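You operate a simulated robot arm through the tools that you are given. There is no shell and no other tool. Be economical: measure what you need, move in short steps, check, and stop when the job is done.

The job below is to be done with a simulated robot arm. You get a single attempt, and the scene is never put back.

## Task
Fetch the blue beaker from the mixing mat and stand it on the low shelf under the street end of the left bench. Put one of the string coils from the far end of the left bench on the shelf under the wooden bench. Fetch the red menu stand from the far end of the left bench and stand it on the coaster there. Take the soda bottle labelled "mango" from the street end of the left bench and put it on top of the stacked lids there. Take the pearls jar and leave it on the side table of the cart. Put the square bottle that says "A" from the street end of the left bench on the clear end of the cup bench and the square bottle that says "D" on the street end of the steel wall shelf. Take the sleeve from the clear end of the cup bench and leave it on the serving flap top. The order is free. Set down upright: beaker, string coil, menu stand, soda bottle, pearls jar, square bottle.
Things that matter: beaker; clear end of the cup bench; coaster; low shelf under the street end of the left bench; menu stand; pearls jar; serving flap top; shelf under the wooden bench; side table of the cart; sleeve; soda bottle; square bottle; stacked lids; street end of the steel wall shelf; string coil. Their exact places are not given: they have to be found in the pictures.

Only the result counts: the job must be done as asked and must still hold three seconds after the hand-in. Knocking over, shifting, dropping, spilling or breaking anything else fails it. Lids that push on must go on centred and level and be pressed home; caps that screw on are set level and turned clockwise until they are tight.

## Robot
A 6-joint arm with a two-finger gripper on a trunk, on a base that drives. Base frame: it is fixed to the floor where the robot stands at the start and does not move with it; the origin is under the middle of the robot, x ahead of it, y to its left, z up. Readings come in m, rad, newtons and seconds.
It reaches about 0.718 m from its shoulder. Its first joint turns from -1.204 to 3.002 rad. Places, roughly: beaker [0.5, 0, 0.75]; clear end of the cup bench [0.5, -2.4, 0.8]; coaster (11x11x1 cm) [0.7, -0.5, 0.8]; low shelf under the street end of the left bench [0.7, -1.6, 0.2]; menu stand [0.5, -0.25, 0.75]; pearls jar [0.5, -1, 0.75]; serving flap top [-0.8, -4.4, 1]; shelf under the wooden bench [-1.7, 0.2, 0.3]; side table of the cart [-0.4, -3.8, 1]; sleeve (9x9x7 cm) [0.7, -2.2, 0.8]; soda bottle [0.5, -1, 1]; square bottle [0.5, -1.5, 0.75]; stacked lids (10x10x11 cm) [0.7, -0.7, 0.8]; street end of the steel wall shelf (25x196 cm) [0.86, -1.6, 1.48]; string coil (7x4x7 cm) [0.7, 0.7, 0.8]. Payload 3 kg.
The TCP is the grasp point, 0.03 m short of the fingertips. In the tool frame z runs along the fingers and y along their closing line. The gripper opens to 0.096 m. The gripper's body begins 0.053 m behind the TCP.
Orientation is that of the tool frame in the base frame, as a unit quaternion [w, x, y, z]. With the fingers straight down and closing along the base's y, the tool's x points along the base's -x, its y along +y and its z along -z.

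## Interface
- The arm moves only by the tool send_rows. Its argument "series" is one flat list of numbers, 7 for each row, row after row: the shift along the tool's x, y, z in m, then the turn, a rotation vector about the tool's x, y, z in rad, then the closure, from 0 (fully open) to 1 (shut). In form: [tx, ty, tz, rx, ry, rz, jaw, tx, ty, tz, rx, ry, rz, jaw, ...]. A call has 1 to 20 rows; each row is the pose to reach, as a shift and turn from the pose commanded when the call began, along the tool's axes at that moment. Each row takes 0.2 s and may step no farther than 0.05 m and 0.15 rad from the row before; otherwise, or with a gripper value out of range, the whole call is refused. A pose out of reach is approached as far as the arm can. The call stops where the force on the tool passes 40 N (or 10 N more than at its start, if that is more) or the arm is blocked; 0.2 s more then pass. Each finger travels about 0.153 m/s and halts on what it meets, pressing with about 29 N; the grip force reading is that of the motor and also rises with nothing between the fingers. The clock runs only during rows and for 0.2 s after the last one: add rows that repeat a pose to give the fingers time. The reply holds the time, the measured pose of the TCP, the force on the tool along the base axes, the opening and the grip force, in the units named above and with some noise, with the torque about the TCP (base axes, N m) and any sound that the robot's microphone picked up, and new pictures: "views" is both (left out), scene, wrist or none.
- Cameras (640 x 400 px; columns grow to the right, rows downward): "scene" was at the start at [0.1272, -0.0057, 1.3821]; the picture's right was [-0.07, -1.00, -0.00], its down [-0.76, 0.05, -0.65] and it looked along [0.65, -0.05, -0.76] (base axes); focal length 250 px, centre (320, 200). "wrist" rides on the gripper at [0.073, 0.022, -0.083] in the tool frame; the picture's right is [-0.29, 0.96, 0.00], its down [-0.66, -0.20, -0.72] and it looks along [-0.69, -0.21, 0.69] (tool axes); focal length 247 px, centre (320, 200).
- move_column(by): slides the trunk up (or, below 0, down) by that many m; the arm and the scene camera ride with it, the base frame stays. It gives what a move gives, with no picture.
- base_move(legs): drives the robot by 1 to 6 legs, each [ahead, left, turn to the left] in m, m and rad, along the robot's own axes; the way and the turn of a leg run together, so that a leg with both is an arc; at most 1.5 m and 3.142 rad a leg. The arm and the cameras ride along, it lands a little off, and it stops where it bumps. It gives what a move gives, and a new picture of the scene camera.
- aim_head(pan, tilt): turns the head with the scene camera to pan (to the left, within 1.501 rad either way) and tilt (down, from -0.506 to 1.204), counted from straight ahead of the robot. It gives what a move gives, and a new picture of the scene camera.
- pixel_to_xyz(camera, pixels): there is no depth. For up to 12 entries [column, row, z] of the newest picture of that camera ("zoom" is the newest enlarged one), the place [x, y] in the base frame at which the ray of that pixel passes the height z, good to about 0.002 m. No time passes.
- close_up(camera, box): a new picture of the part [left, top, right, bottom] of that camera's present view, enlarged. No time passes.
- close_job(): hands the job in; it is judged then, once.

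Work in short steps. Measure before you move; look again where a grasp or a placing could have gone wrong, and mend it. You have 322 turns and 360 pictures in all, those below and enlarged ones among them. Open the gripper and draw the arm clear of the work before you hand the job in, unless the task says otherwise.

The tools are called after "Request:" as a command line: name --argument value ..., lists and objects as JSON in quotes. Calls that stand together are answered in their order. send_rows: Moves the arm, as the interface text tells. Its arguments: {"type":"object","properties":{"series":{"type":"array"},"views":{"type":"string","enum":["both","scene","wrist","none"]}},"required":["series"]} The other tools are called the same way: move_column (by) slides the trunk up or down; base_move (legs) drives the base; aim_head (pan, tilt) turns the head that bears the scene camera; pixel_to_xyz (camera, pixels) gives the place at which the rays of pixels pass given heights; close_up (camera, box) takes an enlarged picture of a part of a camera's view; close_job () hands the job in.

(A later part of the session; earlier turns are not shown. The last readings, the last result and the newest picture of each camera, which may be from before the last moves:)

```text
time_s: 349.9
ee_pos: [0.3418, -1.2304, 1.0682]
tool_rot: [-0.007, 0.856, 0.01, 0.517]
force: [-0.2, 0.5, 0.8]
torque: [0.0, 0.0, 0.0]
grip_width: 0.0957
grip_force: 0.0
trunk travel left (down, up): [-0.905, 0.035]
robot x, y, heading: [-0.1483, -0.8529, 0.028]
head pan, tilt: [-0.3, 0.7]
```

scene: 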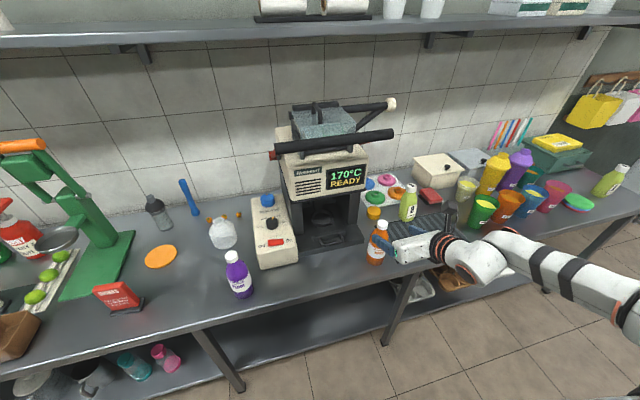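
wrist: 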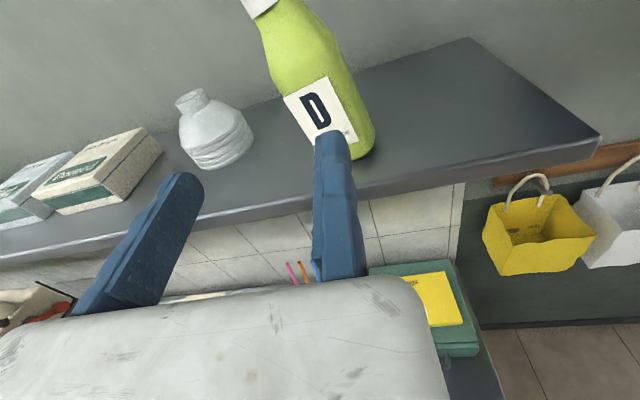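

I straighten the heading and measure the mango bottle with the wrist camera.

Request:
base_move --legs '[[0, 0, -0.028]]'

Request:
close_up --camera "wrist" --box '[0, 0, 640, 400]'

Request:
close_up --camera "scene" --box '[200, 180, 440, 320]'

```text
time_s: 350.6
ee_pos: [0.3323, -1.2433, 1.0667]
tool_rot: [0.0, 0.856, -0.001, 0.517]
force: [-0.4, 0.5, -0.1]
torque: [0.01, 0.02, -0.02]
grip_width: 0.096
grip_force: 0.1
trunk travel left (down, up): [-0.905, 0.035]
robot x, y, heading: [-0.1463, -0.8507, -0.001]
head pan, tilt: [-0.3, 0.7]
```

scene: 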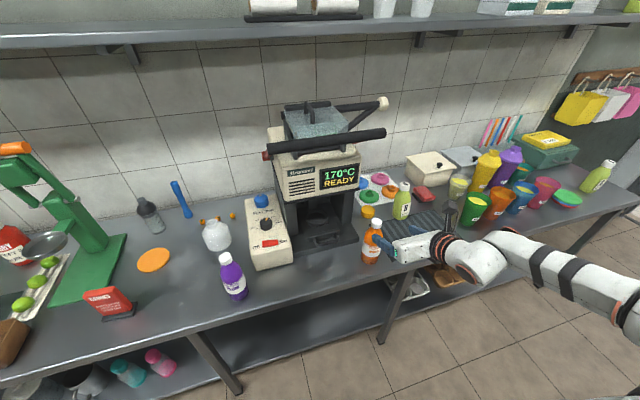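

```text
1.00 times, centred on (320, 200) of wrist (not enlarged: the box is as wide or as high as the picture)
```

zoom: 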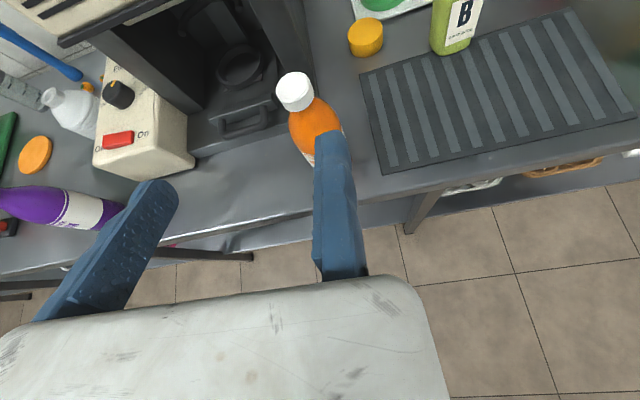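

```text
2.67 times, centred on (320, 250) of scene
```

zoom: 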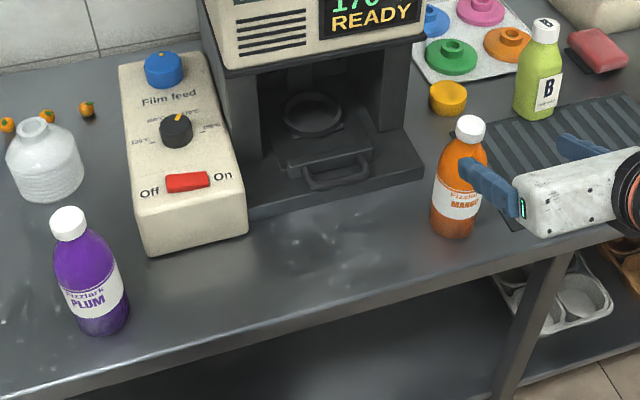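

I measure mango (cap, base), plum (cap, base) and the lids stack (top ring, base) in the scene zoom.

Request:
pixel_to_xyz --camera "zoom" --pixels '[[471, 124, 0.96], [471, 124, 0.98], [471, 124, 1.0], [433, 228, 0.79], [478, 225, 0.79], [452, 238, 0.79], [68, 216, 0.96], [68, 216, 0.98], [105, 334, 0.79], [33, 127, 0.9], [10, 195, 0.79], [83, 185, 0.79]]'

Request:
close_up --camera "wrist" --box '[0, 0, 400, 250]'

```text
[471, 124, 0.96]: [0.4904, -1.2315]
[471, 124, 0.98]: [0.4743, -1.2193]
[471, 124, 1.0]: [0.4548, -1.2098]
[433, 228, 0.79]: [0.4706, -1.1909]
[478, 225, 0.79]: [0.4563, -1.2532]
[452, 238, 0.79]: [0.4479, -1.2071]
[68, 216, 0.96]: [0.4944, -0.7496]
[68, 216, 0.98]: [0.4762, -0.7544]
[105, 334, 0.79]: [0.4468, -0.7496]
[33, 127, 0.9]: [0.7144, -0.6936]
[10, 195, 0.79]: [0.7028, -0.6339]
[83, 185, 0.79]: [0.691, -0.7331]
```

```text
1.60 times, centred on (200, 125) of wrist
```

zoom: 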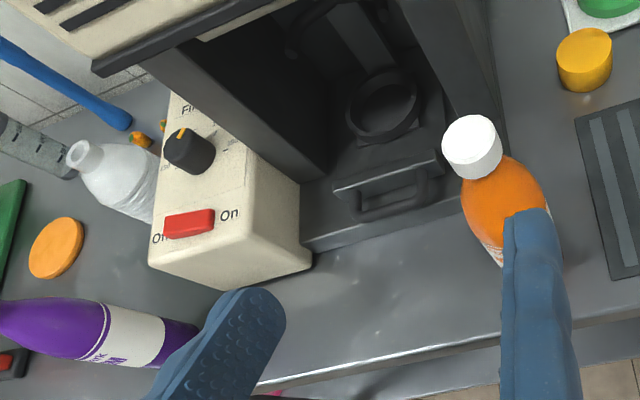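

Request:
pixel_to_xyz --camera "zoom" --pixels '[[470, 140, 0.94], [470, 140, 0.96], [470, 140, 0.98], [470, 140, 1.0], [80, 152, 0.86], [80, 152, 0.88], [80, 152, 0.9], [80, 152, 0.92]]'

```text
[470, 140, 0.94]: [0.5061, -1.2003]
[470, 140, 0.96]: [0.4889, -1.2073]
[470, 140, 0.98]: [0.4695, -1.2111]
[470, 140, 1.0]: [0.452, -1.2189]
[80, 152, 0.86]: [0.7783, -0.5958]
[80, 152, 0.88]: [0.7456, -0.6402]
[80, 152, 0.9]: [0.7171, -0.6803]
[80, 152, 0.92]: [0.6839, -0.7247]
```

Mango: centre ≈(0.468,-1.215), top 0.99; lids: centre ≈(0.71,-0.688), top ≈0.90. I align y to -1.252, lower to z 0.885 and advance.

Request:
send_rows --series '[0, 0.009, 0, 0, 0, 0, 0.2]' --views "none"

Request:
move_column --by -0.18

Request:
send_rows --series '[0.016, 0, 0.031, 0, 0, 0, 0.2, 0.032, 0, 0.061, 0, 0, 0, 0.2, 0.048, 0, 0.091, 0, 0, 0, 0.2, 0.064, 0, 0.122, 0, 0, 0, 0.2]' --views "wrist"

```text
time_s: 351.1
ee_pos: [0.3297, -1.2524, 1.0689]
tool_rot: [0.001, 0.855, -0.003, 0.518]
force: [-0.6, -0.5, -0.1]
torque: [-0.02, -0.02, 0.02]
grip_width: 0.0766
grip_force: 0.0
trunk travel left (down, up): [-0.905, 0.035]
robot x, y, heading: [-0.1507, -0.851, 0.005]
head pan, tilt: [-0.3, 0.7]
```

```text
time_s: 353.1
ee_pos: [0.3305, -1.251, 0.8889]
tool_rot: [0.0, 0.856, -0.003, 0.517]
force: [-0.2, -0.8, 1.0]
torque: [-0.01, 0.03, 0.01]
grip_width: 0.0771
grip_force: 0.0
trunk travel left (down, up): [-0.725, 0.215]
robot x, y, heading: [-0.1441, -0.8525, -0.001]
head pan, tilt: [-0.3, 0.7]
```

```text
time_s: 354.1
ee_pos: [0.4696, -1.2502, 0.8866]
tool_rot: [0.0, 0.856, -0.001, 0.516]
force: [0.8, 1.0, 0.2]
torque: [0.0, 0.02, -0.02]
grip_width: 0.0768
grip_force: 0.1
trunk travel left (down, up): [-0.725, 0.215]
robot x, y, heading: [-0.1486, -0.852, -0.002]
head pan, tilt: [-0.3, 0.7]
```

wrist: 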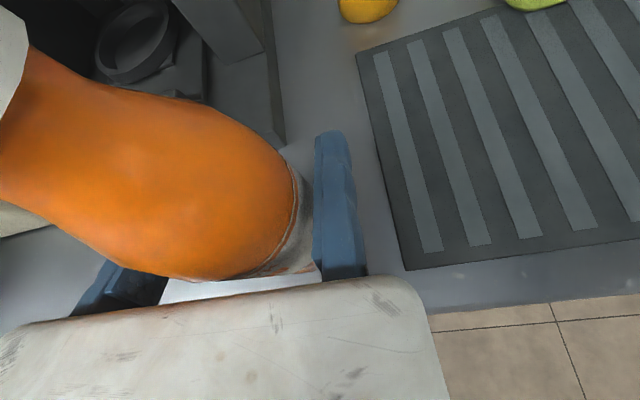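

Bottle between the fingers without force. I close and lift.

Request:
send_rows --series '[0, 0, 0, 0, 0, 0, 0.4, 0, 0, 0, 0, 0, 0, 0.6, 0, 0, 0, 0, 0, 0, 0.7, 0, 0, 0, 0, 0, 0, 0.7]' --views "none"

Request:
move_column --by 0.215

Request:
close_up --camera "scene" --box '[240, 110, 480, 290]'

```text
time_s: 355.1
ee_pos: [0.4675, -1.2511, 0.8876]
tool_rot: [0.0, 0.855, -0.002, 0.518]
force: [0.1, 1.5, 2.3]
torque: [0.05, 0.06, -0.03]
grip_width: 0.0608
grip_force: 28.9
trunk travel left (down, up): [-0.725, 0.215]
robot x, y, heading: [-0.1496, -0.8547, 0.002]
head pan, tilt: [-0.3, 0.7]
```

```text
time_s: 357.3
ee_pos: [0.4682, -1.253, 1.1026]
tool_rot: [0.0, 0.856, -0.003, 0.517]
force: [0.0, 0.6, -4.1]
torque: [-0.12, -0.03, -0.01]
grip_width: 0.061
grip_force: 29.4
trunk travel left (down, up): [-0.94, 0.0]
robot x, y, heading: [-0.148, -0.8516, -0.0]
head pan, tilt: [-0.3, 0.7]
```

```text
2.22 times, centred on (360, 200) of scene
```

zoom: 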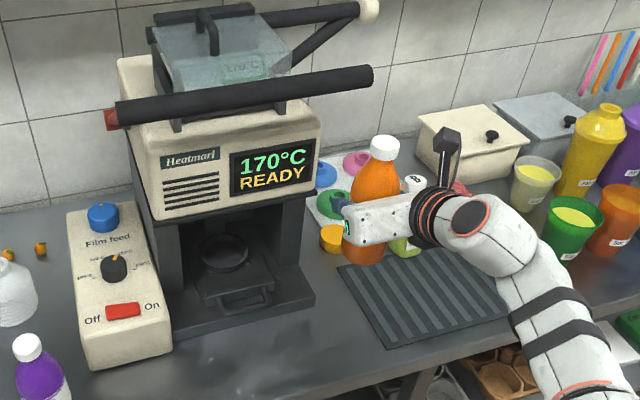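

Mango held, bottom at ~1.005. I check where the machine's red-tipped bar end lies before moving over.

Request:
pixel_to_xyz --camera "zoom" --pixels '[[108, 120, 1.1], [108, 120, 1.15], [108, 120, 1.2], [108, 120, 1.25], [370, 77, 1.15], [370, 77, 1.2]]'

Request:
base_move --legs '[[-0.2, 0, 0]]'

Request:
base_move --legs '[[0, 0.5, 0]]'

```text
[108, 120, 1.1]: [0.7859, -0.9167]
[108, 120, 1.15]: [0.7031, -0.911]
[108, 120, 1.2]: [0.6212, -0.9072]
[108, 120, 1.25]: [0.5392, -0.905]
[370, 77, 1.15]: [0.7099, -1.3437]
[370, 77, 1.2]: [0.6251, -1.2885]
```

```text
time_s: 358.9
ee_pos: [0.2701, -1.2514, 1.0999]
tool_rot: [0.0, 0.856, -0.002, 0.517]
force: [0.8, -0.3, -4.7]
torque: [-0.17, -0.03, 0.02]
grip_width: 0.0611
grip_force: 28.7
trunk travel left (down, up): [-0.94, 0.0]
robot x, y, heading: [-0.3459, -0.8519, 0.001]
head pan, tilt: [-0.3, 0.7]
```

scene: 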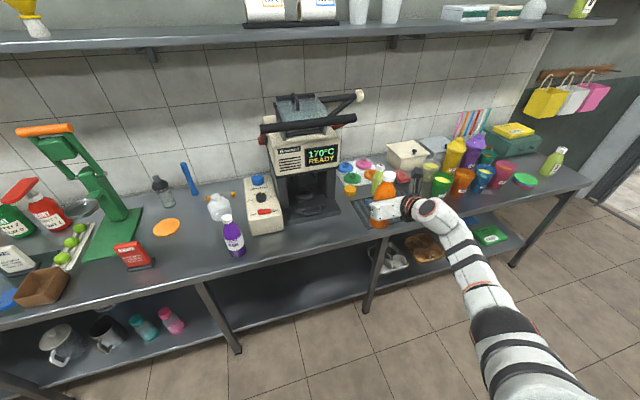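

```text
time_s: 361.9
ee_pos: [0.2678, -0.7472, 1.1019]
tool_rot: [0.0, 0.856, -0.003, 0.517]
force: [-0.7, 0.4, -3.9]
torque: [-0.13, 0.02, 0.02]
grip_width: 0.0611
grip_force: 29.9
trunk travel left (down, up): [-0.94, 0.0]
robot x, y, heading: [-0.3457, -0.3491, 0.005]
head pan, tilt: [-0.3, 0.7]
```

scene: 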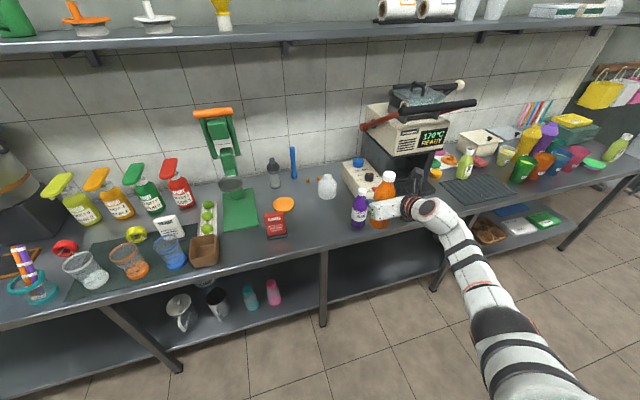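

I raise the hand 5 cm to clear the plum bottle, and measure the lids stack closely in the scene view.

Request:
send_rows --series '[0.022, 0, -0.0115, 0, 0, 0, 0.7, 0.044, 0, -0.023, 0, 0, 0, 0.7]' --views "none"

Request:
close_up --camera "scene" --box '[280, 150, 400, 240]'

Request:
close_up --camera "wrist" --box '[0, 0, 640, 400]'

```text
time_s: 362.5
ee_pos: [0.2654, -0.7467, 1.1512]
tool_rot: [-0.001, 0.856, -0.002, 0.516]
force: [0.5, 0.4, -3.3]
torque: [-0.1, -0.05, -0.02]
grip_width: 0.0608
grip_force: 29.3
trunk travel left (down, up): [-0.94, 0.0]
robot x, y, heading: [-0.3499, -0.3494, -0.001]
head pan, tilt: [-0.3, 0.7]
```

```text
4.44 times, centred on (340, 195) of scene
```

zoom: 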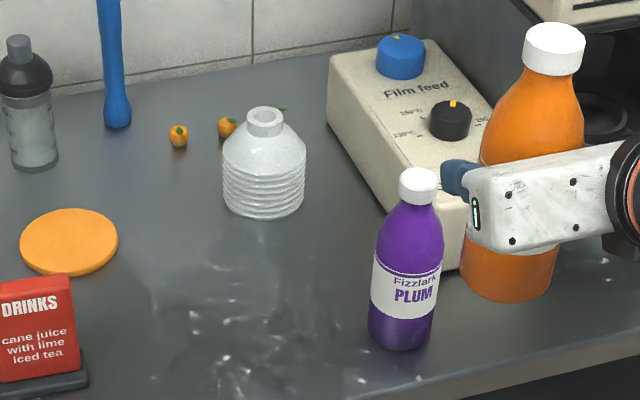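

```text
1.00 times, centred on (320, 200) of wrist (not enlarged: the box is as wide or as high as the picture)
```

zoom: 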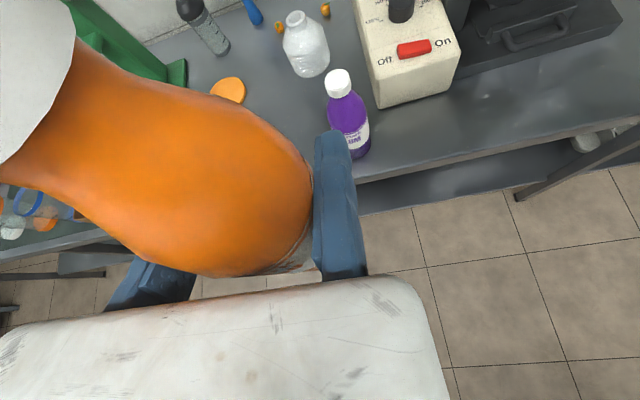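

Request:
pixel_to_xyz --camera "zoom" --pixels '[[295, 18, 0.88], [295, 18, 0.9], [295, 18, 0.92], [312, 76, 0.79], [287, 60, 0.81], [328, 55, 0.81], [338, 80, 0.99]]'

Request:
pixel_to_xyz --camera "scene" --pixels '[[327.5, 175.8, 0.88], [327.5, 175.8, 0.9], [327.5, 175.8, 0.92], [318, 193, 0.8], [336.5, 191.5, 0.8], [327, 199.2, 0.79]]'

```text
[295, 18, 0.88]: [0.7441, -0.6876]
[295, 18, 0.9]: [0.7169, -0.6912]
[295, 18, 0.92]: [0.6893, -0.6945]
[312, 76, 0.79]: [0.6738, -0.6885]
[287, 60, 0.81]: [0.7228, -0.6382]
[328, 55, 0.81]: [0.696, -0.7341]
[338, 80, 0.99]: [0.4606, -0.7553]
```

```text
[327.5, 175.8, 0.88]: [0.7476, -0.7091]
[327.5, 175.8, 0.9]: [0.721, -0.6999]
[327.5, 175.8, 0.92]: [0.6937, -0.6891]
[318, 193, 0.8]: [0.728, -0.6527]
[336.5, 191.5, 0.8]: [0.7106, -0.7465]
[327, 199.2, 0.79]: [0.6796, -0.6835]
```

Lids' top centre: ≈(0.720,-0.694,0.90). I drive 0.455 m ahead and 2 cm left to put the bottle above it.

Request:
base_move --legs '[[0.2, 0.022, 0], [0.255, 0, 0]]'

Request:
aim_head --pan -0.5 --tilt 0.75

Request:
close_up --camera "scene" --box '[240, 100, 440, 280]'

```text
time_s: 365.6
ee_pos: [0.7233, -0.7283, 1.1524]
tool_rot: [0.001, 0.856, -0.004, 0.517]
force: [0.0, -0.4, -4.4]
torque: [-0.1, -0.01, -0.01]
grip_width: 0.0608
grip_force: 29.2
trunk travel left (down, up): [-0.94, 0.0]
robot x, y, heading: [0.1085, -0.3249, -0.004]
head pan, tilt: [-0.3, 0.7]
```

scene: 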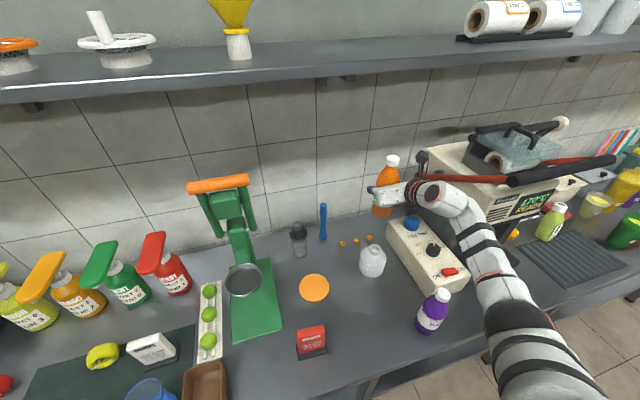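

```text
time_s: 366.3
ee_pos: [0.7225, -0.7274, 1.1494]
tool_rot: [0.001, 0.857, -0.004, 0.516]
force: [-0.4, -0.1, -4.3]
torque: [-0.13, 0.01, 0.01]
grip_width: 0.0609
grip_force: 29.0
trunk travel left (down, up): [-0.94, 0.0]
robot x, y, heading: [0.1123, -0.3242, -0.0]
head pan, tilt: [-0.499, 0.75]
```

scene: 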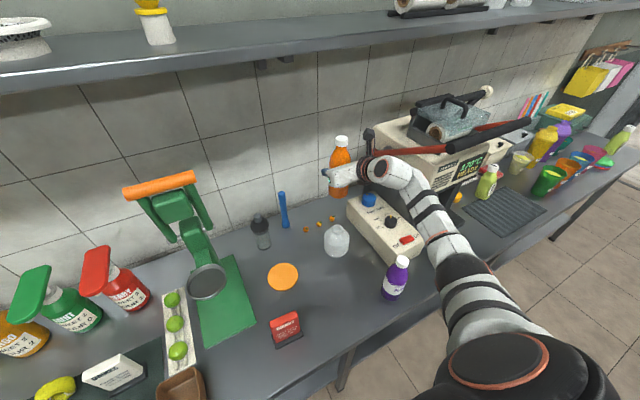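

```text
2.22 times, centred on (340, 190) of scene
```

zoom: 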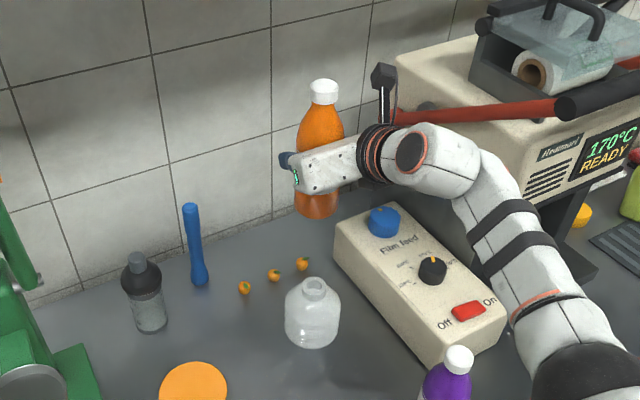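

I re-measure the lids from this nearer view to fine-align.

Request:
close_up --camera "scene" --box '[300, 200, 380, 270]'

Request:
pixel_to_xyz --camera "zoom" --pixels '[[320, 200, 0.9]]'

```text
5.71 times, centred on (340, 235) of scene
```

zoom: 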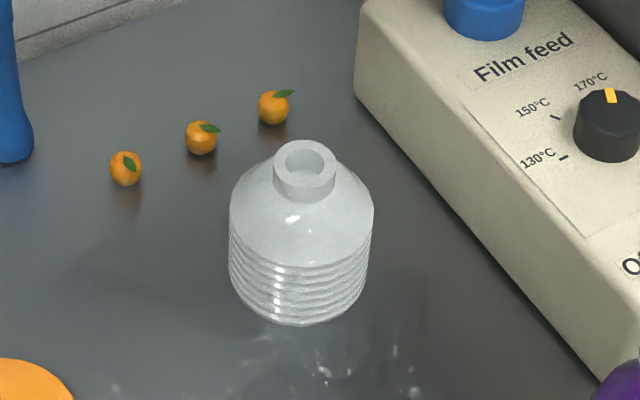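

```text
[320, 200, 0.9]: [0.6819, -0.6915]
```

Request:
pixel_to_xyz --camera "zoom" --pixels '[[305, 161, 0.89], [305, 161, 0.9], [305, 161, 0.91], [274, 165, 0.9], [336, 163, 0.9], [230, 272, 0.8], [367, 280, 0.8], [298, 326, 0.79], [232, 215, 0.85], [373, 215, 0.85]]'

```text
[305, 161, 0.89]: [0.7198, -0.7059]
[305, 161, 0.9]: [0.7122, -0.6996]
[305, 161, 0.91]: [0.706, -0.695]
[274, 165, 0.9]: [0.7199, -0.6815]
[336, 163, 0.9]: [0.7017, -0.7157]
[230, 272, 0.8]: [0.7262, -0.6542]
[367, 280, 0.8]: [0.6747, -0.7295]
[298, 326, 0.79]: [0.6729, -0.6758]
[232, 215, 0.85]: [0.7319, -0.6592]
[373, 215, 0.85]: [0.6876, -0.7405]
```

Lids' centre refined to ≈(0.715,-0.698). I correct 7 mm back and lower 0.08 m first, checking the forearm against the plum bottle.

Request:
send_rows --series '[-0.003, 0, -0.006, 0, 0, 0, 0.7]' --views "none"

Request:
move_column --by -0.07

Request:
aim_head --pan -0.7 --tilt 0.75

Request:
close_up --camera "wrist" --box '[0, 0, 640, 400]'

```text
time_s: 366.7
ee_pos: [0.7156, -0.7259, 1.1512]
tool_rot: [0.002, 0.856, -0.004, 0.518]
force: [-0.7, 0.4, -3.7]
torque: [-0.1, -0.07, 0.04]
grip_width: 0.0612
grip_force: 28.7
trunk travel left (down, up): [-0.94, 0.0]
robot x, y, heading: [0.1072, -0.3305, -0.001]
head pan, tilt: [-0.499, 0.75]
```

```text
time_s: 367.8
ee_pos: [0.7168, -0.7264, 1.0815]
tool_rot: [0.002, 0.856, -0.004, 0.517]
force: [0.1, -0.6, -4.5]
torque: [-0.15, -0.05, -0.01]
grip_width: 0.0608
grip_force: 29.3
trunk travel left (down, up): [-0.87, 0.07]
robot x, y, heading: [0.1104, -0.3207, -0.001]
head pan, tilt: [-0.499, 0.75]
```

```text
time_s: 368.5
ee_pos: [0.716, -0.7272, 1.0805]
tool_rot: [0.002, 0.856, -0.005, 0.518]
force: [0.5, 0.0, -3.6]
torque: [-0.1, -0.02, -0.03]
grip_width: 0.061
grip_force: 29.0
trunk travel left (down, up): [-0.87, 0.07]
robot x, y, heading: [0.105, -0.3265, -0.007]
head pan, tilt: [-0.7, 0.75]
```

scene: 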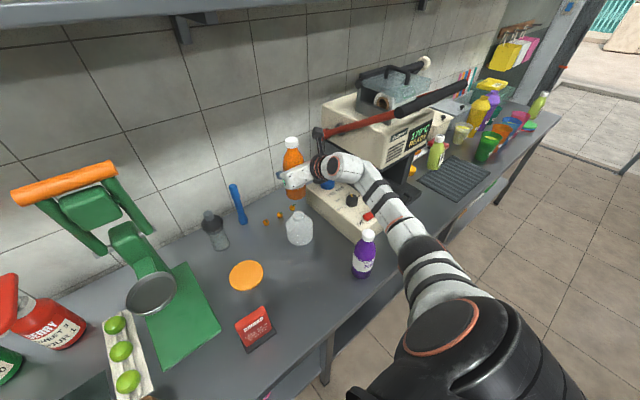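

```text
1.00 times, centred on (320, 200) of wrist (not enlarged: the box is as wide or as high as the picture)
```

zoom: 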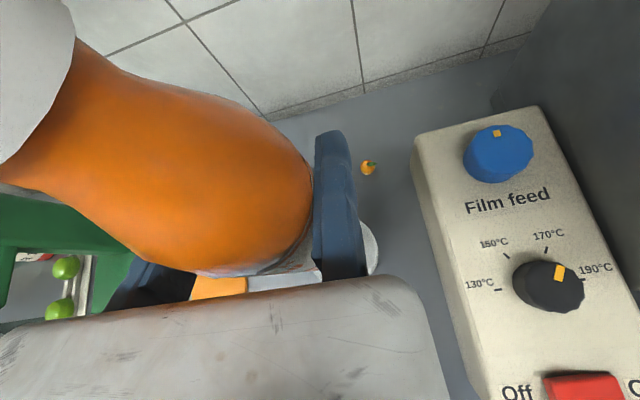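

The forearm clears the plum bottle and box. I lower 0.06 m more and inspect the gap and centring.

Request:
move_column --by -0.06

Request:
close_up --camera "scene" --box '[240, 120, 440, 290]'

Request:
close_up --camera "scene" --box '[265, 150, 335, 250]'

```text
time_s: 369.5
ee_pos: [0.716, -0.7272, 1.0211]
tool_rot: [0.001, 0.856, -0.003, 0.517]
force: [0.4, 0.0, -4.5]
torque: [-0.15, -0.02, -0.04]
grip_width: 0.061
grip_force: 29.4
trunk travel left (down, up): [-0.81, 0.13]
robot x, y, heading: [0.1086, -0.3222, 0.002]
head pan, tilt: [-0.7, 0.75]
```

```text
2.35 times, centred on (340, 205) of scene
```

zoom: 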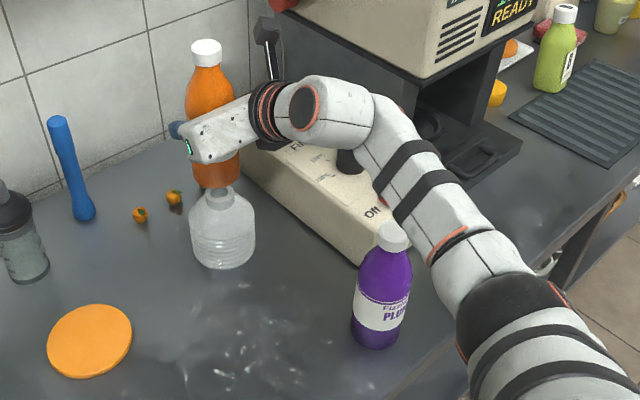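

```text
4.00 times, centred on (300, 200) of scene
```

zoom: 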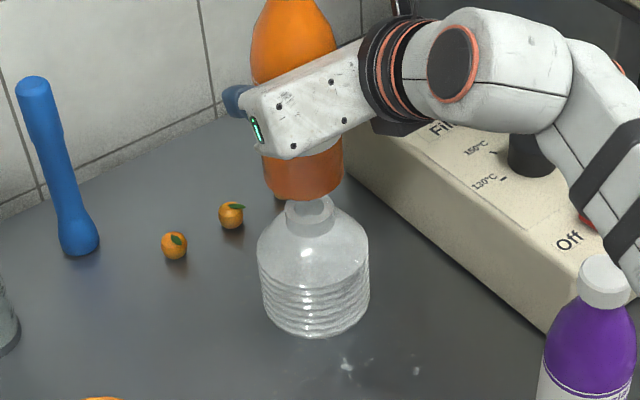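

I compare bottle-bottom and ring centres from the zoom.

Request:
pixel_to_xyz --camera "zoom" --pixels '[[264, 185, 0.924], [344, 183, 0.924], [303, 202, 0.924], [309, 211, 0.9], [285, 213, 0.9], [334, 211, 0.9], [257, 275, 0.82], [370, 275, 0.82]]'

```text
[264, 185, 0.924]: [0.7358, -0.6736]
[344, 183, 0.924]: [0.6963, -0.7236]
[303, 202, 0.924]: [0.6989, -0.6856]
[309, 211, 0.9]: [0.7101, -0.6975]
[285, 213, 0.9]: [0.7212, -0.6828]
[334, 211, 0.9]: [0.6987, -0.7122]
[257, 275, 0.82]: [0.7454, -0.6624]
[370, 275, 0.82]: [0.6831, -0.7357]
```

Centred within ~5 mm. I lower in small steps to contact, nudging 3 mm back.

Request:
send_rows --series '[-0.0102, 0, 0.002, 0, 0, 0, 0.7, -0.0146, 0, 0.0043, 0, 0, 0, 0.7]' --views "none"

Request:
move_column --by -0.004

```text
time_s: 370.1
ee_pos: [0.7121, -0.7271, 1.0044]
tool_rot: [0.001, 0.856, -0.004, 0.517]
force: [0.5, 0.4, -4.6]
torque: [-0.12, 0.0, -0.01]
grip_width: 0.061
grip_force: 28.7
trunk travel left (down, up): [-0.81, 0.13]
robot x, y, heading: [0.1075, -0.3249, -0.002]
head pan, tilt: [-0.7, 0.75]
```

```text
time_s: 370.6
ee_pos: [0.7123, -0.7267, 1.0007]
tool_rot: [0.001, 0.856, -0.004, 0.517]
force: [0.4, -0.1, -4.4]
torque: [-0.14, -0.02, 0.02]
grip_width: 0.061
grip_force: 29.4
trunk travel left (down, up): [-0.806, 0.134]
robot x, y, heading: [0.1083, -0.3224, 0.002]
head pan, tilt: [-0.7, 0.75]
```

Request:
move_column --by -0.003

Request:
move_column --by -0.003

```text
time_s: 371.2
ee_pos: [0.7133, -0.727, 0.9981]
tool_rot: [0.002, 0.856, -0.005, 0.517]
force: [0.6, 0.5, -4.2]
torque: [-0.13, 0.0, 0.03]
grip_width: 0.0606
grip_force: 28.4
trunk travel left (down, up): [-0.803, 0.137]
robot x, y, heading: [0.1118, -0.3246, -0.005]
head pan, tilt: [-0.7, 0.75]
```

```text
time_s: 371.7
ee_pos: [0.7128, -0.7269, 0.9955]
tool_rot: [0.002, 0.856, -0.005, 0.517]
force: [0.3, 0.0, -4.2]
torque: [-0.14, -0.02, 0.01]
grip_width: 0.0608
grip_force: 29.8
trunk travel left (down, up): [-0.8, 0.14]
robot x, y, heading: [0.11, -0.3263, -0.002]
head pan, tilt: [-0.7, 0.75]
```

Request:
move_column --by -0.003

Request:
close_up --camera "scene" --box '[265, 150, 335, 250]'

```text
time_s: 372.2
ee_pos: [0.713, -0.7257, 0.9949]
tool_rot: [0.002, 0.855, -0.004, 0.519]
force: [2.7, -1.9, 5.2]
torque: [-0.03, -0.04, -0.03]
grip_width: 0.0612
grip_force: 28.6
trunk travel left (down, up): [-0.797, 0.143]
robot x, y, heading: [0.1081, -0.3249, -0.007]
head pan, tilt: [-0.7, 0.75]
```

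```text
4.00 times, centred on (300, 200) of scene
```

zoom: 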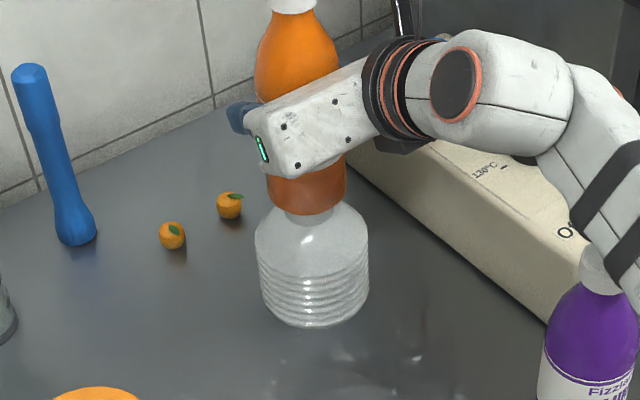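

Contact (the bottle now rests on the ring, upright). I open slowly, ease the fixed finger away, then back straight out.

Request:
send_rows --series '[0, 0, 0, 0, 0, 0, 0.35, 0, 0, 0, 0, 0, 0, 0.2, 0, 0, 0, 0, 0, 0, 0.1, 0, 0.004, 0, 0, 0, 0, 0.05, 0, 0.009, 0, 0, 0, 0, 0, 0, 0.009, 0, 0, 0, 0, 0]' --views "none"

Request:
close_up --camera "scene" --box '[240, 120, 380, 260]'

```text
time_s: 373.6
ee_pos: [0.7126, -0.736, 0.9937]
tool_rot: [0.001, 0.856, -0.004, 0.518]
force: [-0.7, 0.5, -0.2]
torque: [-0.01, 0.01, 0.02]
grip_width: 0.096
grip_force: 0.1
trunk travel left (down, up): [-0.797, 0.143]
robot x, y, heading: [0.1088, -0.3241, 0.002]
head pan, tilt: [-0.7, 0.75]
```

```text
2.86 times, centred on (310, 190) of scene
```

zoom: 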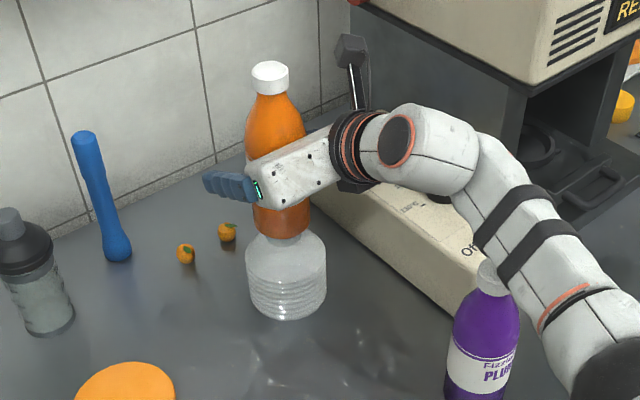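

The bottle stands on the stack. I withdraw in short steps, checking for drift.

Request:
send_rows --series '[-0.012, 0, -0.022, 0, 0, 0, 0, -0.023, 0, -0.044, 0, 0, 0, 0]' --views "none"

Request:
send_rows --series '[-0.012, 0, -0.022, 0, 0, 0, 0, -0.023, 0, -0.044, 0, 0, 0, 0]' --views "scene"

```text
time_s: 374.2
ee_pos: [0.6621, -0.7353, 0.9931]
tool_rot: [0.001, 0.856, -0.004, 0.518]
force: [-0.1, 0.0, -0.1]
torque: [0.01, -0.02, 0.02]
grip_width: 0.096
grip_force: 0.2
trunk travel left (down, up): [-0.797, 0.143]
robot x, y, heading: [0.1067, -0.3208, -0.005]
head pan, tilt: [-0.7, 0.75]
```

```text
time_s: 374.8
ee_pos: [0.6131, -0.7339, 0.9944]
tool_rot: [0.001, 0.856, -0.004, 0.518]
force: [0.7, 0.3, -0.4]
torque: [-0.04, 0.01, 0.01]
grip_width: 0.0957
grip_force: 0.1
trunk travel left (down, up): [-0.797, 0.143]
robot x, y, heading: [0.1068, -0.3245, -0.001]
head pan, tilt: [-0.7, 0.75]
```

scene: 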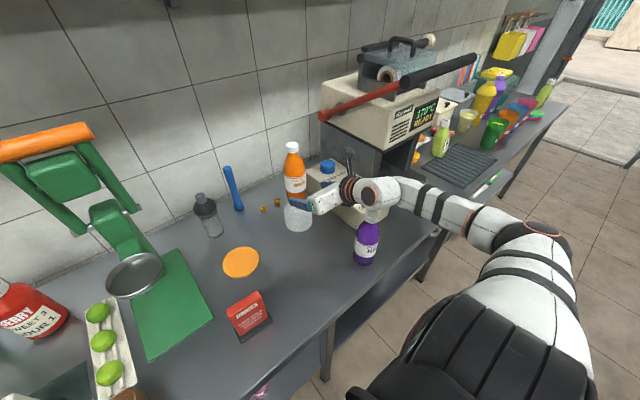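

Mango stands on the lids. I raise the trunk and back the base off.

Request:
move_column --by 0.14

Request:
base_move --legs '[[-0.25, 0, 0]]'

Request:
aim_head --pan -0.2 --tilt 0.8

Request:
close_up --camera "scene" --box '[200, 120, 400, 280]'

```text
time_s: 376.5
ee_pos: [0.6134, -0.7345, 1.1343]
tool_rot: [0.001, 0.855, -0.003, 0.518]
force: [0.3, -0.2, 0.1]
torque: [-0.02, 0.0, -0.02]
grip_width: 0.0959
grip_force: 0.1
trunk travel left (down, up): [-0.937, 0.003]
robot x, y, heading: [0.11, -0.3302, -0.005]
head pan, tilt: [-0.7, 0.75]
```

```text
time_s: 378.3
ee_pos: [0.3687, -0.7356, 1.133]
tool_rot: [0.002, 0.856, -0.005, 0.518]
force: [0.4, -0.1, -0.5]
torque: [0.05, 0.0, 0.03]
grip_width: 0.0961
grip_force: 0.0
trunk travel left (down, up): [-0.937, 0.003]
robot x, y, heading: [-0.135, -0.3224, -0.007]
head pan, tilt: [-0.7, 0.75]
```

scene: 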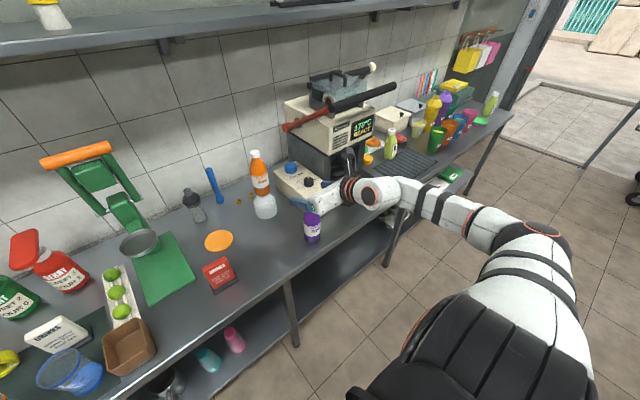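

```text
time_s: 379.2
ee_pos: [0.3691, -0.7358, 1.1348]
tool_rot: [0.001, 0.856, -0.005, 0.517]
force: [0.5, -0.2, 0.0]
torque: [-0.04, -0.01, 0.02]
grip_width: 0.0961
grip_force: 0.0
trunk travel left (down, up): [-0.937, 0.003]
robot x, y, heading: [-0.1344, -0.3233, -0.008]
head pan, tilt: [-0.201, 0.799]
```

scene: 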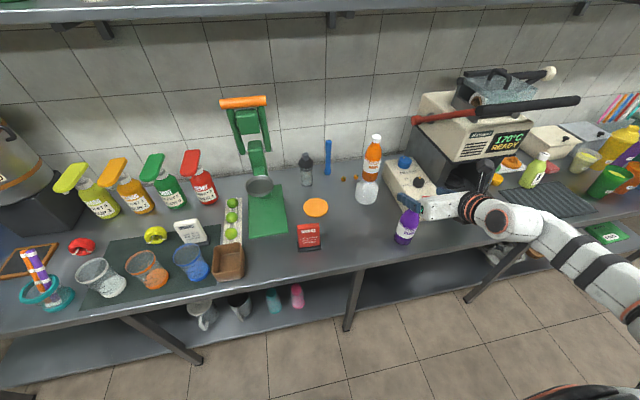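

```text
2.50 times, centred on (300, 200) of scene
```

zoom: 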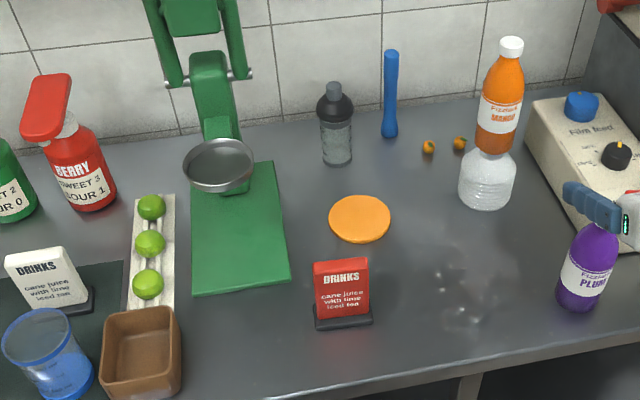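

Mango is stable. Next the red menu stand. I measure its board, foot and the coaster.

Request:
pixel_to_xyz --camera "zoom" --pixels '[[314, 329, 0.79], [373, 322, 0.79], [373, 308, 0.8], [314, 262, 0.89], [368, 257, 0.89], [316, 318, 0.81], [369, 312, 0.81], [329, 215, 0.795], [391, 222, 0.795], [360, 195, 0.795], [360, 243, 0.795], [470, 205, 0.79]]'

Request:
close_up --camera "scene" --box '[275, 190, 355, 260]'

```text
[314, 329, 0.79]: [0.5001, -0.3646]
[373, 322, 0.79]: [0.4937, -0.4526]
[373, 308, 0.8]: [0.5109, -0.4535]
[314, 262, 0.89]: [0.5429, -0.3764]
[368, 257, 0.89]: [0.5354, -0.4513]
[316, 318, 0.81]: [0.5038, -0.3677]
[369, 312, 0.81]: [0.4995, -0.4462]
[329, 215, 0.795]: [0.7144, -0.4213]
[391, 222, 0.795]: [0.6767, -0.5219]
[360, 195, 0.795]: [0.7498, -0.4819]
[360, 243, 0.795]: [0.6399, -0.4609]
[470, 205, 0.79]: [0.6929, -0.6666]
```

```text
5.71 times, centred on (315, 225) of scene
```

zoom: 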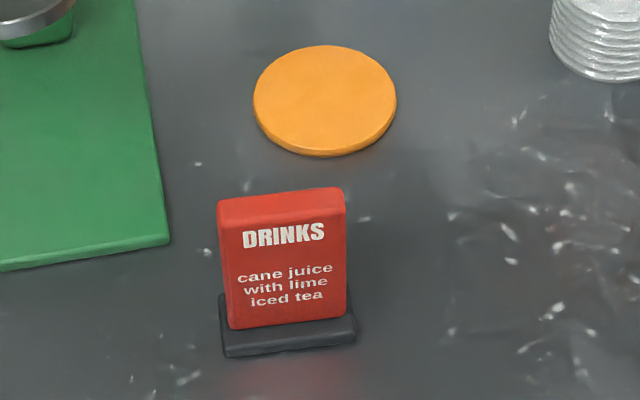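

Stand: board 7.7 cm wide, y -0.370..-0.449, front x≈0.50, vertical, top ≈0.93; coaster centre ≈(0.695,-0.472). I shift the base 0.28 m left to grip the board by its sides.

Request:
base_move --legs '[[0, 0.28, 0.008]]'

Request:
close_up --camera "wrist" --box '[0, 0, 640, 400]'

```text
time_s: 381.1
ee_pos: [0.3721, -0.4549, 1.1333]
tool_rot: [0.0, 0.855, -0.002, 0.518]
force: [-0.1, 0.5, 0.5]
torque: [-0.02, -0.05, 0.02]
grip_width: 0.0959
grip_force: 0.2
trunk travel left (down, up): [-0.937, 0.003]
robot x, y, heading: [-0.134, -0.0487, 0.0]
head pan, tilt: [-0.201, 0.799]
```

scene: 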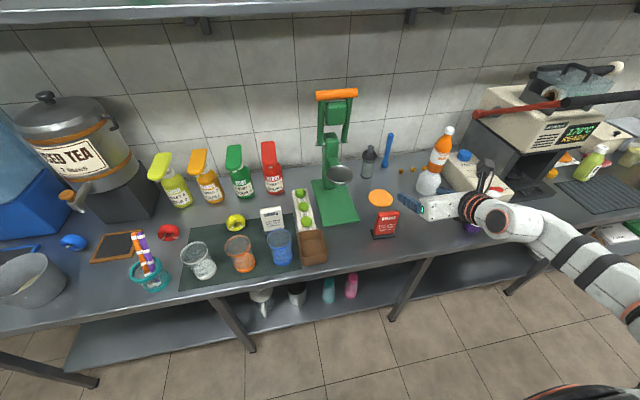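

```text
1.00 times, centred on (320, 200) of wrist (not enlarged: the box is as wide or as high as the picture)
```

zoom: 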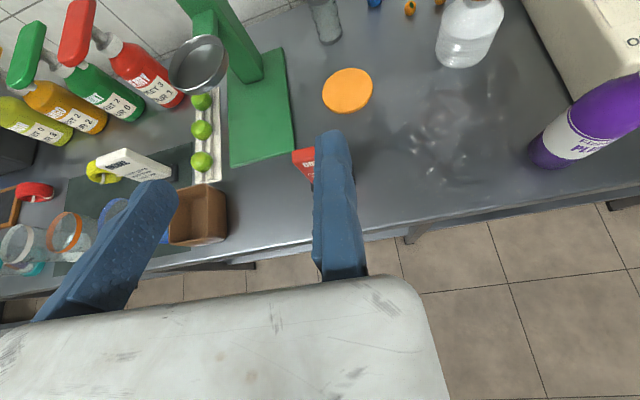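

I cross-check the coaster and the board's visible corner from the wrist view.

Request:
pixel_to_xyz --camera "zoom" --pixels '[[323, 93, 0.8], [373, 89, 0.8], [350, 68, 0.8], [345, 114, 0.8], [294, 155, 0.92], [294, 155, 0.94]]'

Request:
close_up --camera "scene" --box '[340, 170, 430, 250]'

```text
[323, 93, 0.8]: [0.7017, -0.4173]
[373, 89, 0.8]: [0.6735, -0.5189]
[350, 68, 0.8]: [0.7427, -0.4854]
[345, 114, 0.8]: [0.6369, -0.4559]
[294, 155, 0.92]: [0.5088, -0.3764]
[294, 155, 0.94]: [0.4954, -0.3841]
```

```text
5.00 times, centred on (385, 210) of scene
```

zoom: 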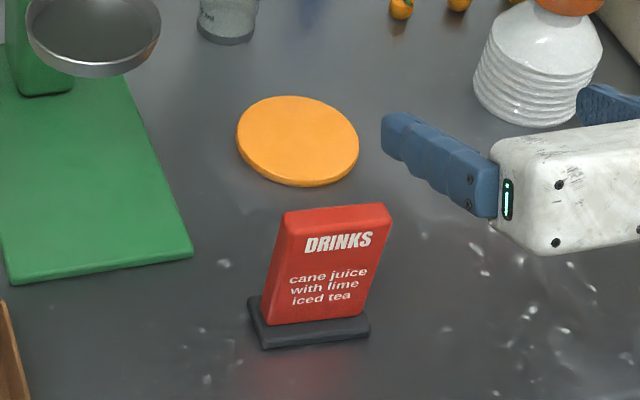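

Request:
pixel_to_xyz --camera "zoom" --pixels '[[283, 214, 0.9], [283, 214, 0.92], [283, 214, 0.94], [392, 222, 0.9], [392, 222, 0.92], [392, 222, 0.94], [262, 350, 0.79], [370, 335, 0.79], [267, 325, 0.805], [360, 317, 0.805], [248, 297, 0.8]]'

```text
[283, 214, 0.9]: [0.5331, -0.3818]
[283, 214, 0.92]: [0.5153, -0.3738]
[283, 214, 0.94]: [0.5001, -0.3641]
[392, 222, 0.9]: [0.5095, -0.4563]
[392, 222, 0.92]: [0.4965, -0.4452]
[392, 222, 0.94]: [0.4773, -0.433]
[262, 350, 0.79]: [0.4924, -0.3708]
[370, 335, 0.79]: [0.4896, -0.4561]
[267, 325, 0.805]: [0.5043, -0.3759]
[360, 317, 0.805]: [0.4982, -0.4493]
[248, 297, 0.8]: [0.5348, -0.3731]
```

Board: y -0.375..-0.448, top 0.92, centre x≈0.51. I lower the trunk to z≈0.865 and advance.

Request:
move_column --by -0.268

Request:
send_rows --series '[0.016, 0, 0.031, 0, 0, 0, 0, 0.032, 0, 0.061, 0, 0, 0, 0, 0.048, 0, 0.091, 0, 0, 0, 0, 0.064, 0, 0.122, 0, 0, 0, 0]' --views "wrist"

```text
time_s: 383.9
ee_pos: [0.3721, -0.4545, 0.8654]
tool_rot: [0.0, 0.855, -0.002, 0.518]
force: [-0.8, 0.0, 0.3]
torque: [0.02, 0.0, 0.01]
grip_width: 0.096
grip_force: 0.2
trunk travel left (down, up): [-0.669, 0.271]
robot x, y, heading: [-0.1367, -0.0465, 0.001]
head pan, tilt: [-0.201, 0.799]
```

```text
time_s: 384.9
ee_pos: [0.5123, -0.4544, 0.8667]
tool_rot: [0.002, 0.856, -0.001, 0.516]
force: [0.0, -0.2, 0.3]
torque: [-0.01, -0.01, 0.02]
grip_width: 0.0963
grip_force: 0.0
trunk travel left (down, up): [-0.669, 0.271]
robot x, y, heading: [-0.1328, -0.047, 0.004]
head pan, tilt: [-0.201, 0.799]
```

wrist: 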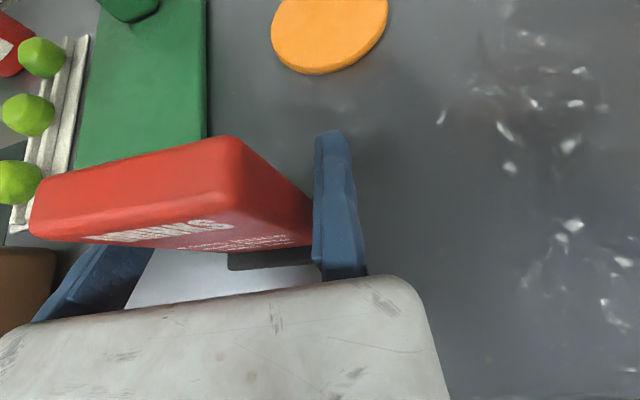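

The board is between the fingers. I close and lift.

Request:
send_rows --series '[0, 0, 0, 0, 0, 0, 0.2, 0, 0, 0, 0, 0, 0, 0.4, 0, 0, 0, 0, 0, 0, 0.6, 0, 0, 0, 0, 0, 0, 0.6]' --views "none"

Request:
move_column --by 0.06

Request:
close_up --camera "scene" --box '[310, 150, 470, 270]'

Request:
close_up --camera "wrist" --box '[0, 0, 640, 400]'

```text
time_s: 385.9
ee_pos: [0.511, -0.4545, 0.8679]
tool_rot: [0.001, 0.856, -0.002, 0.517]
force: [0.8, 0.3, 0.9]
torque: [-0.02, -0.01, -0.01]
grip_width: 0.0745
grip_force: 28.7
trunk travel left (down, up): [-0.669, 0.271]
robot x, y, heading: [-0.1335, -0.0468, 0.005]
head pan, tilt: [-0.201, 0.799]
```

```text
time_s: 386.9
ee_pos: [0.511, -0.456, 0.9282]
tool_rot: [0.0, 0.856, -0.002, 0.517]
force: [-0.7, -0.8, -2.1]
torque: [-0.06, 0.0, 0.0]
grip_width: 0.0749
grip_force: 29.2
trunk travel left (down, up): [-0.729, 0.211]
robot x, y, heading: [-0.136, -0.0474, -0.002]
head pan, tilt: [-0.201, 0.799]
```

```text
3.33 times, centred on (390, 210) of scene
```

zoom: 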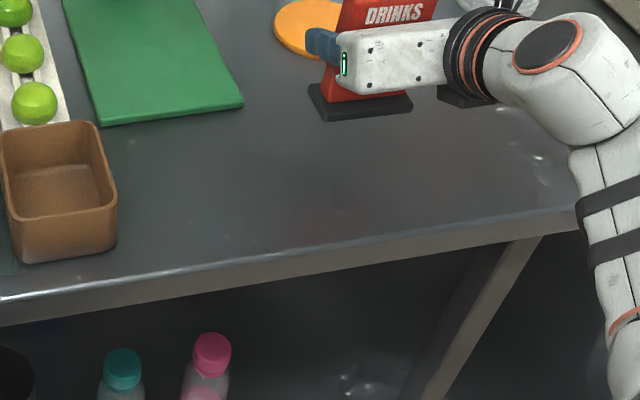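

```text
1.00 times, centred on (320, 200) of wrist (not enlarged: the box is as wide or as high as the picture)
```

zoom: 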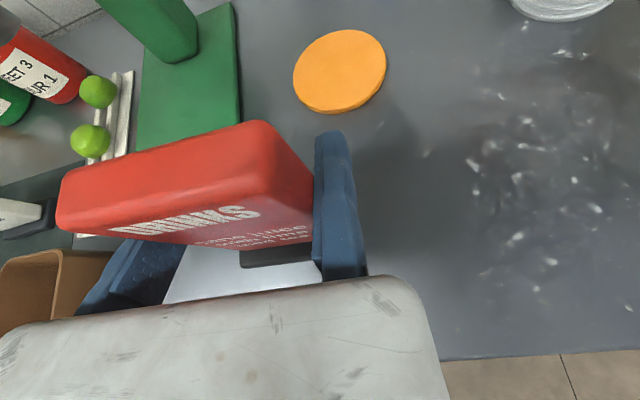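

Lifted cleanly. The coaster centre is at ≈(0.690,-0.470); I move the base 0.18 m ahead and 0.05 m right to bring the stand over it.

Request:
base_move --legs '[[0.178, -0.051, 0]]'

Request:
aim_head --pan -0.4 --tilt 0.75

Request:
close_up --camera "scene" --box '[240, 120, 420, 260]'

Request:
close_up --camera "wrist" --box '[0, 0, 640, 400]'

```text
time_s: 388.4
ee_pos: [0.6878, -0.5091, 0.9289]
tool_rot: [0.001, 0.856, -0.003, 0.517]
force: [-0.1, -0.2, -1.0]
torque: [-0.07, 0.03, 0.0]
grip_width: 0.0744
grip_force: 29.3
trunk travel left (down, up): [-0.729, 0.211]
robot x, y, heading: [0.0444, -0.0962, 0.004]
head pan, tilt: [-0.201, 0.799]
```

scene: 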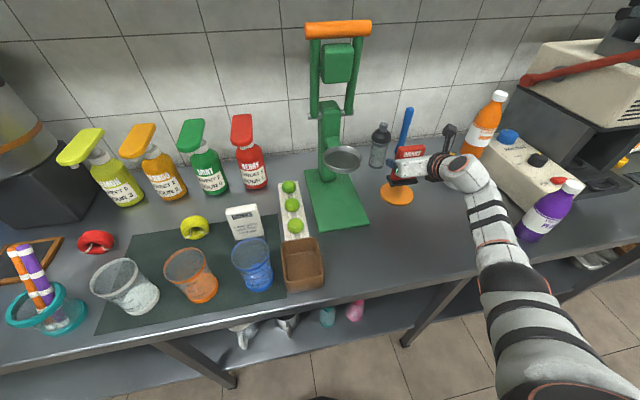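

```text
time_s: 389.1
ee_pos: [0.6894, -0.5089, 0.9272]
tool_rot: [0.0, 0.856, -0.003, 0.517]
force: [-0.3, 0.0, -1.2]
torque: [-0.05, 0.02, -0.01]
grip_width: 0.0747
grip_force: 29.0
trunk travel left (down, up): [-0.729, 0.211]
robot x, y, heading: [0.0412, -0.097, 0.0]
head pan, tilt: [-0.4, 0.75]
```

scene: 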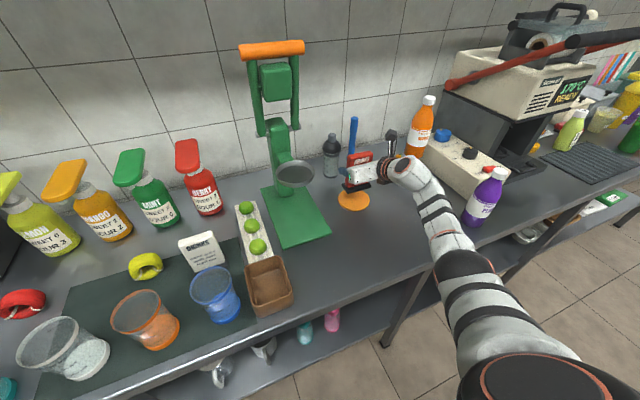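

```text
2.86 times, centred on (330, 190) of scene
```

zoom: 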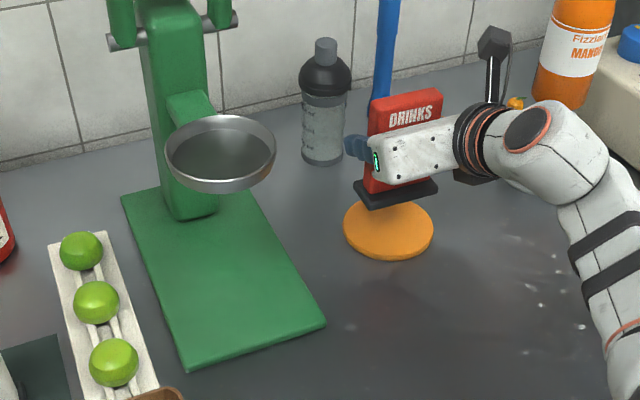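

```text
1.00 times, centred on (320, 200) of wrist (not enlarged: the box is as wide or as high as the picture)
```

zoom: 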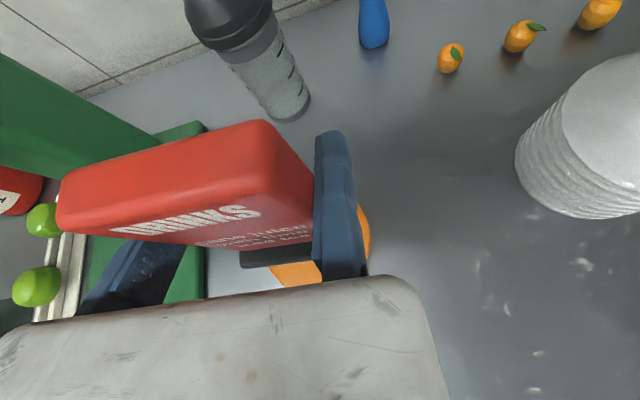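

I check the foot's position against the coaster in this zoom.

Request:
pixel_to_xyz --camera "scene" --pixels '[[337.7, 198.5, 0.8], [369.2, 200.5, 0.8], [353.5, 210.3, 0.795], [342.5, 190.5, 0.849], [370.5, 187, 0.849], [346, 193, 0.849]]'

```text
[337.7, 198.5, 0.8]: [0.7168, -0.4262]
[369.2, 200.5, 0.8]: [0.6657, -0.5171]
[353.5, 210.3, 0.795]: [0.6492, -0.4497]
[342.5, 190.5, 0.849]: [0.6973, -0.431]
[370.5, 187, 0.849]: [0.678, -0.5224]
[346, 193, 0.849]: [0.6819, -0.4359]
```

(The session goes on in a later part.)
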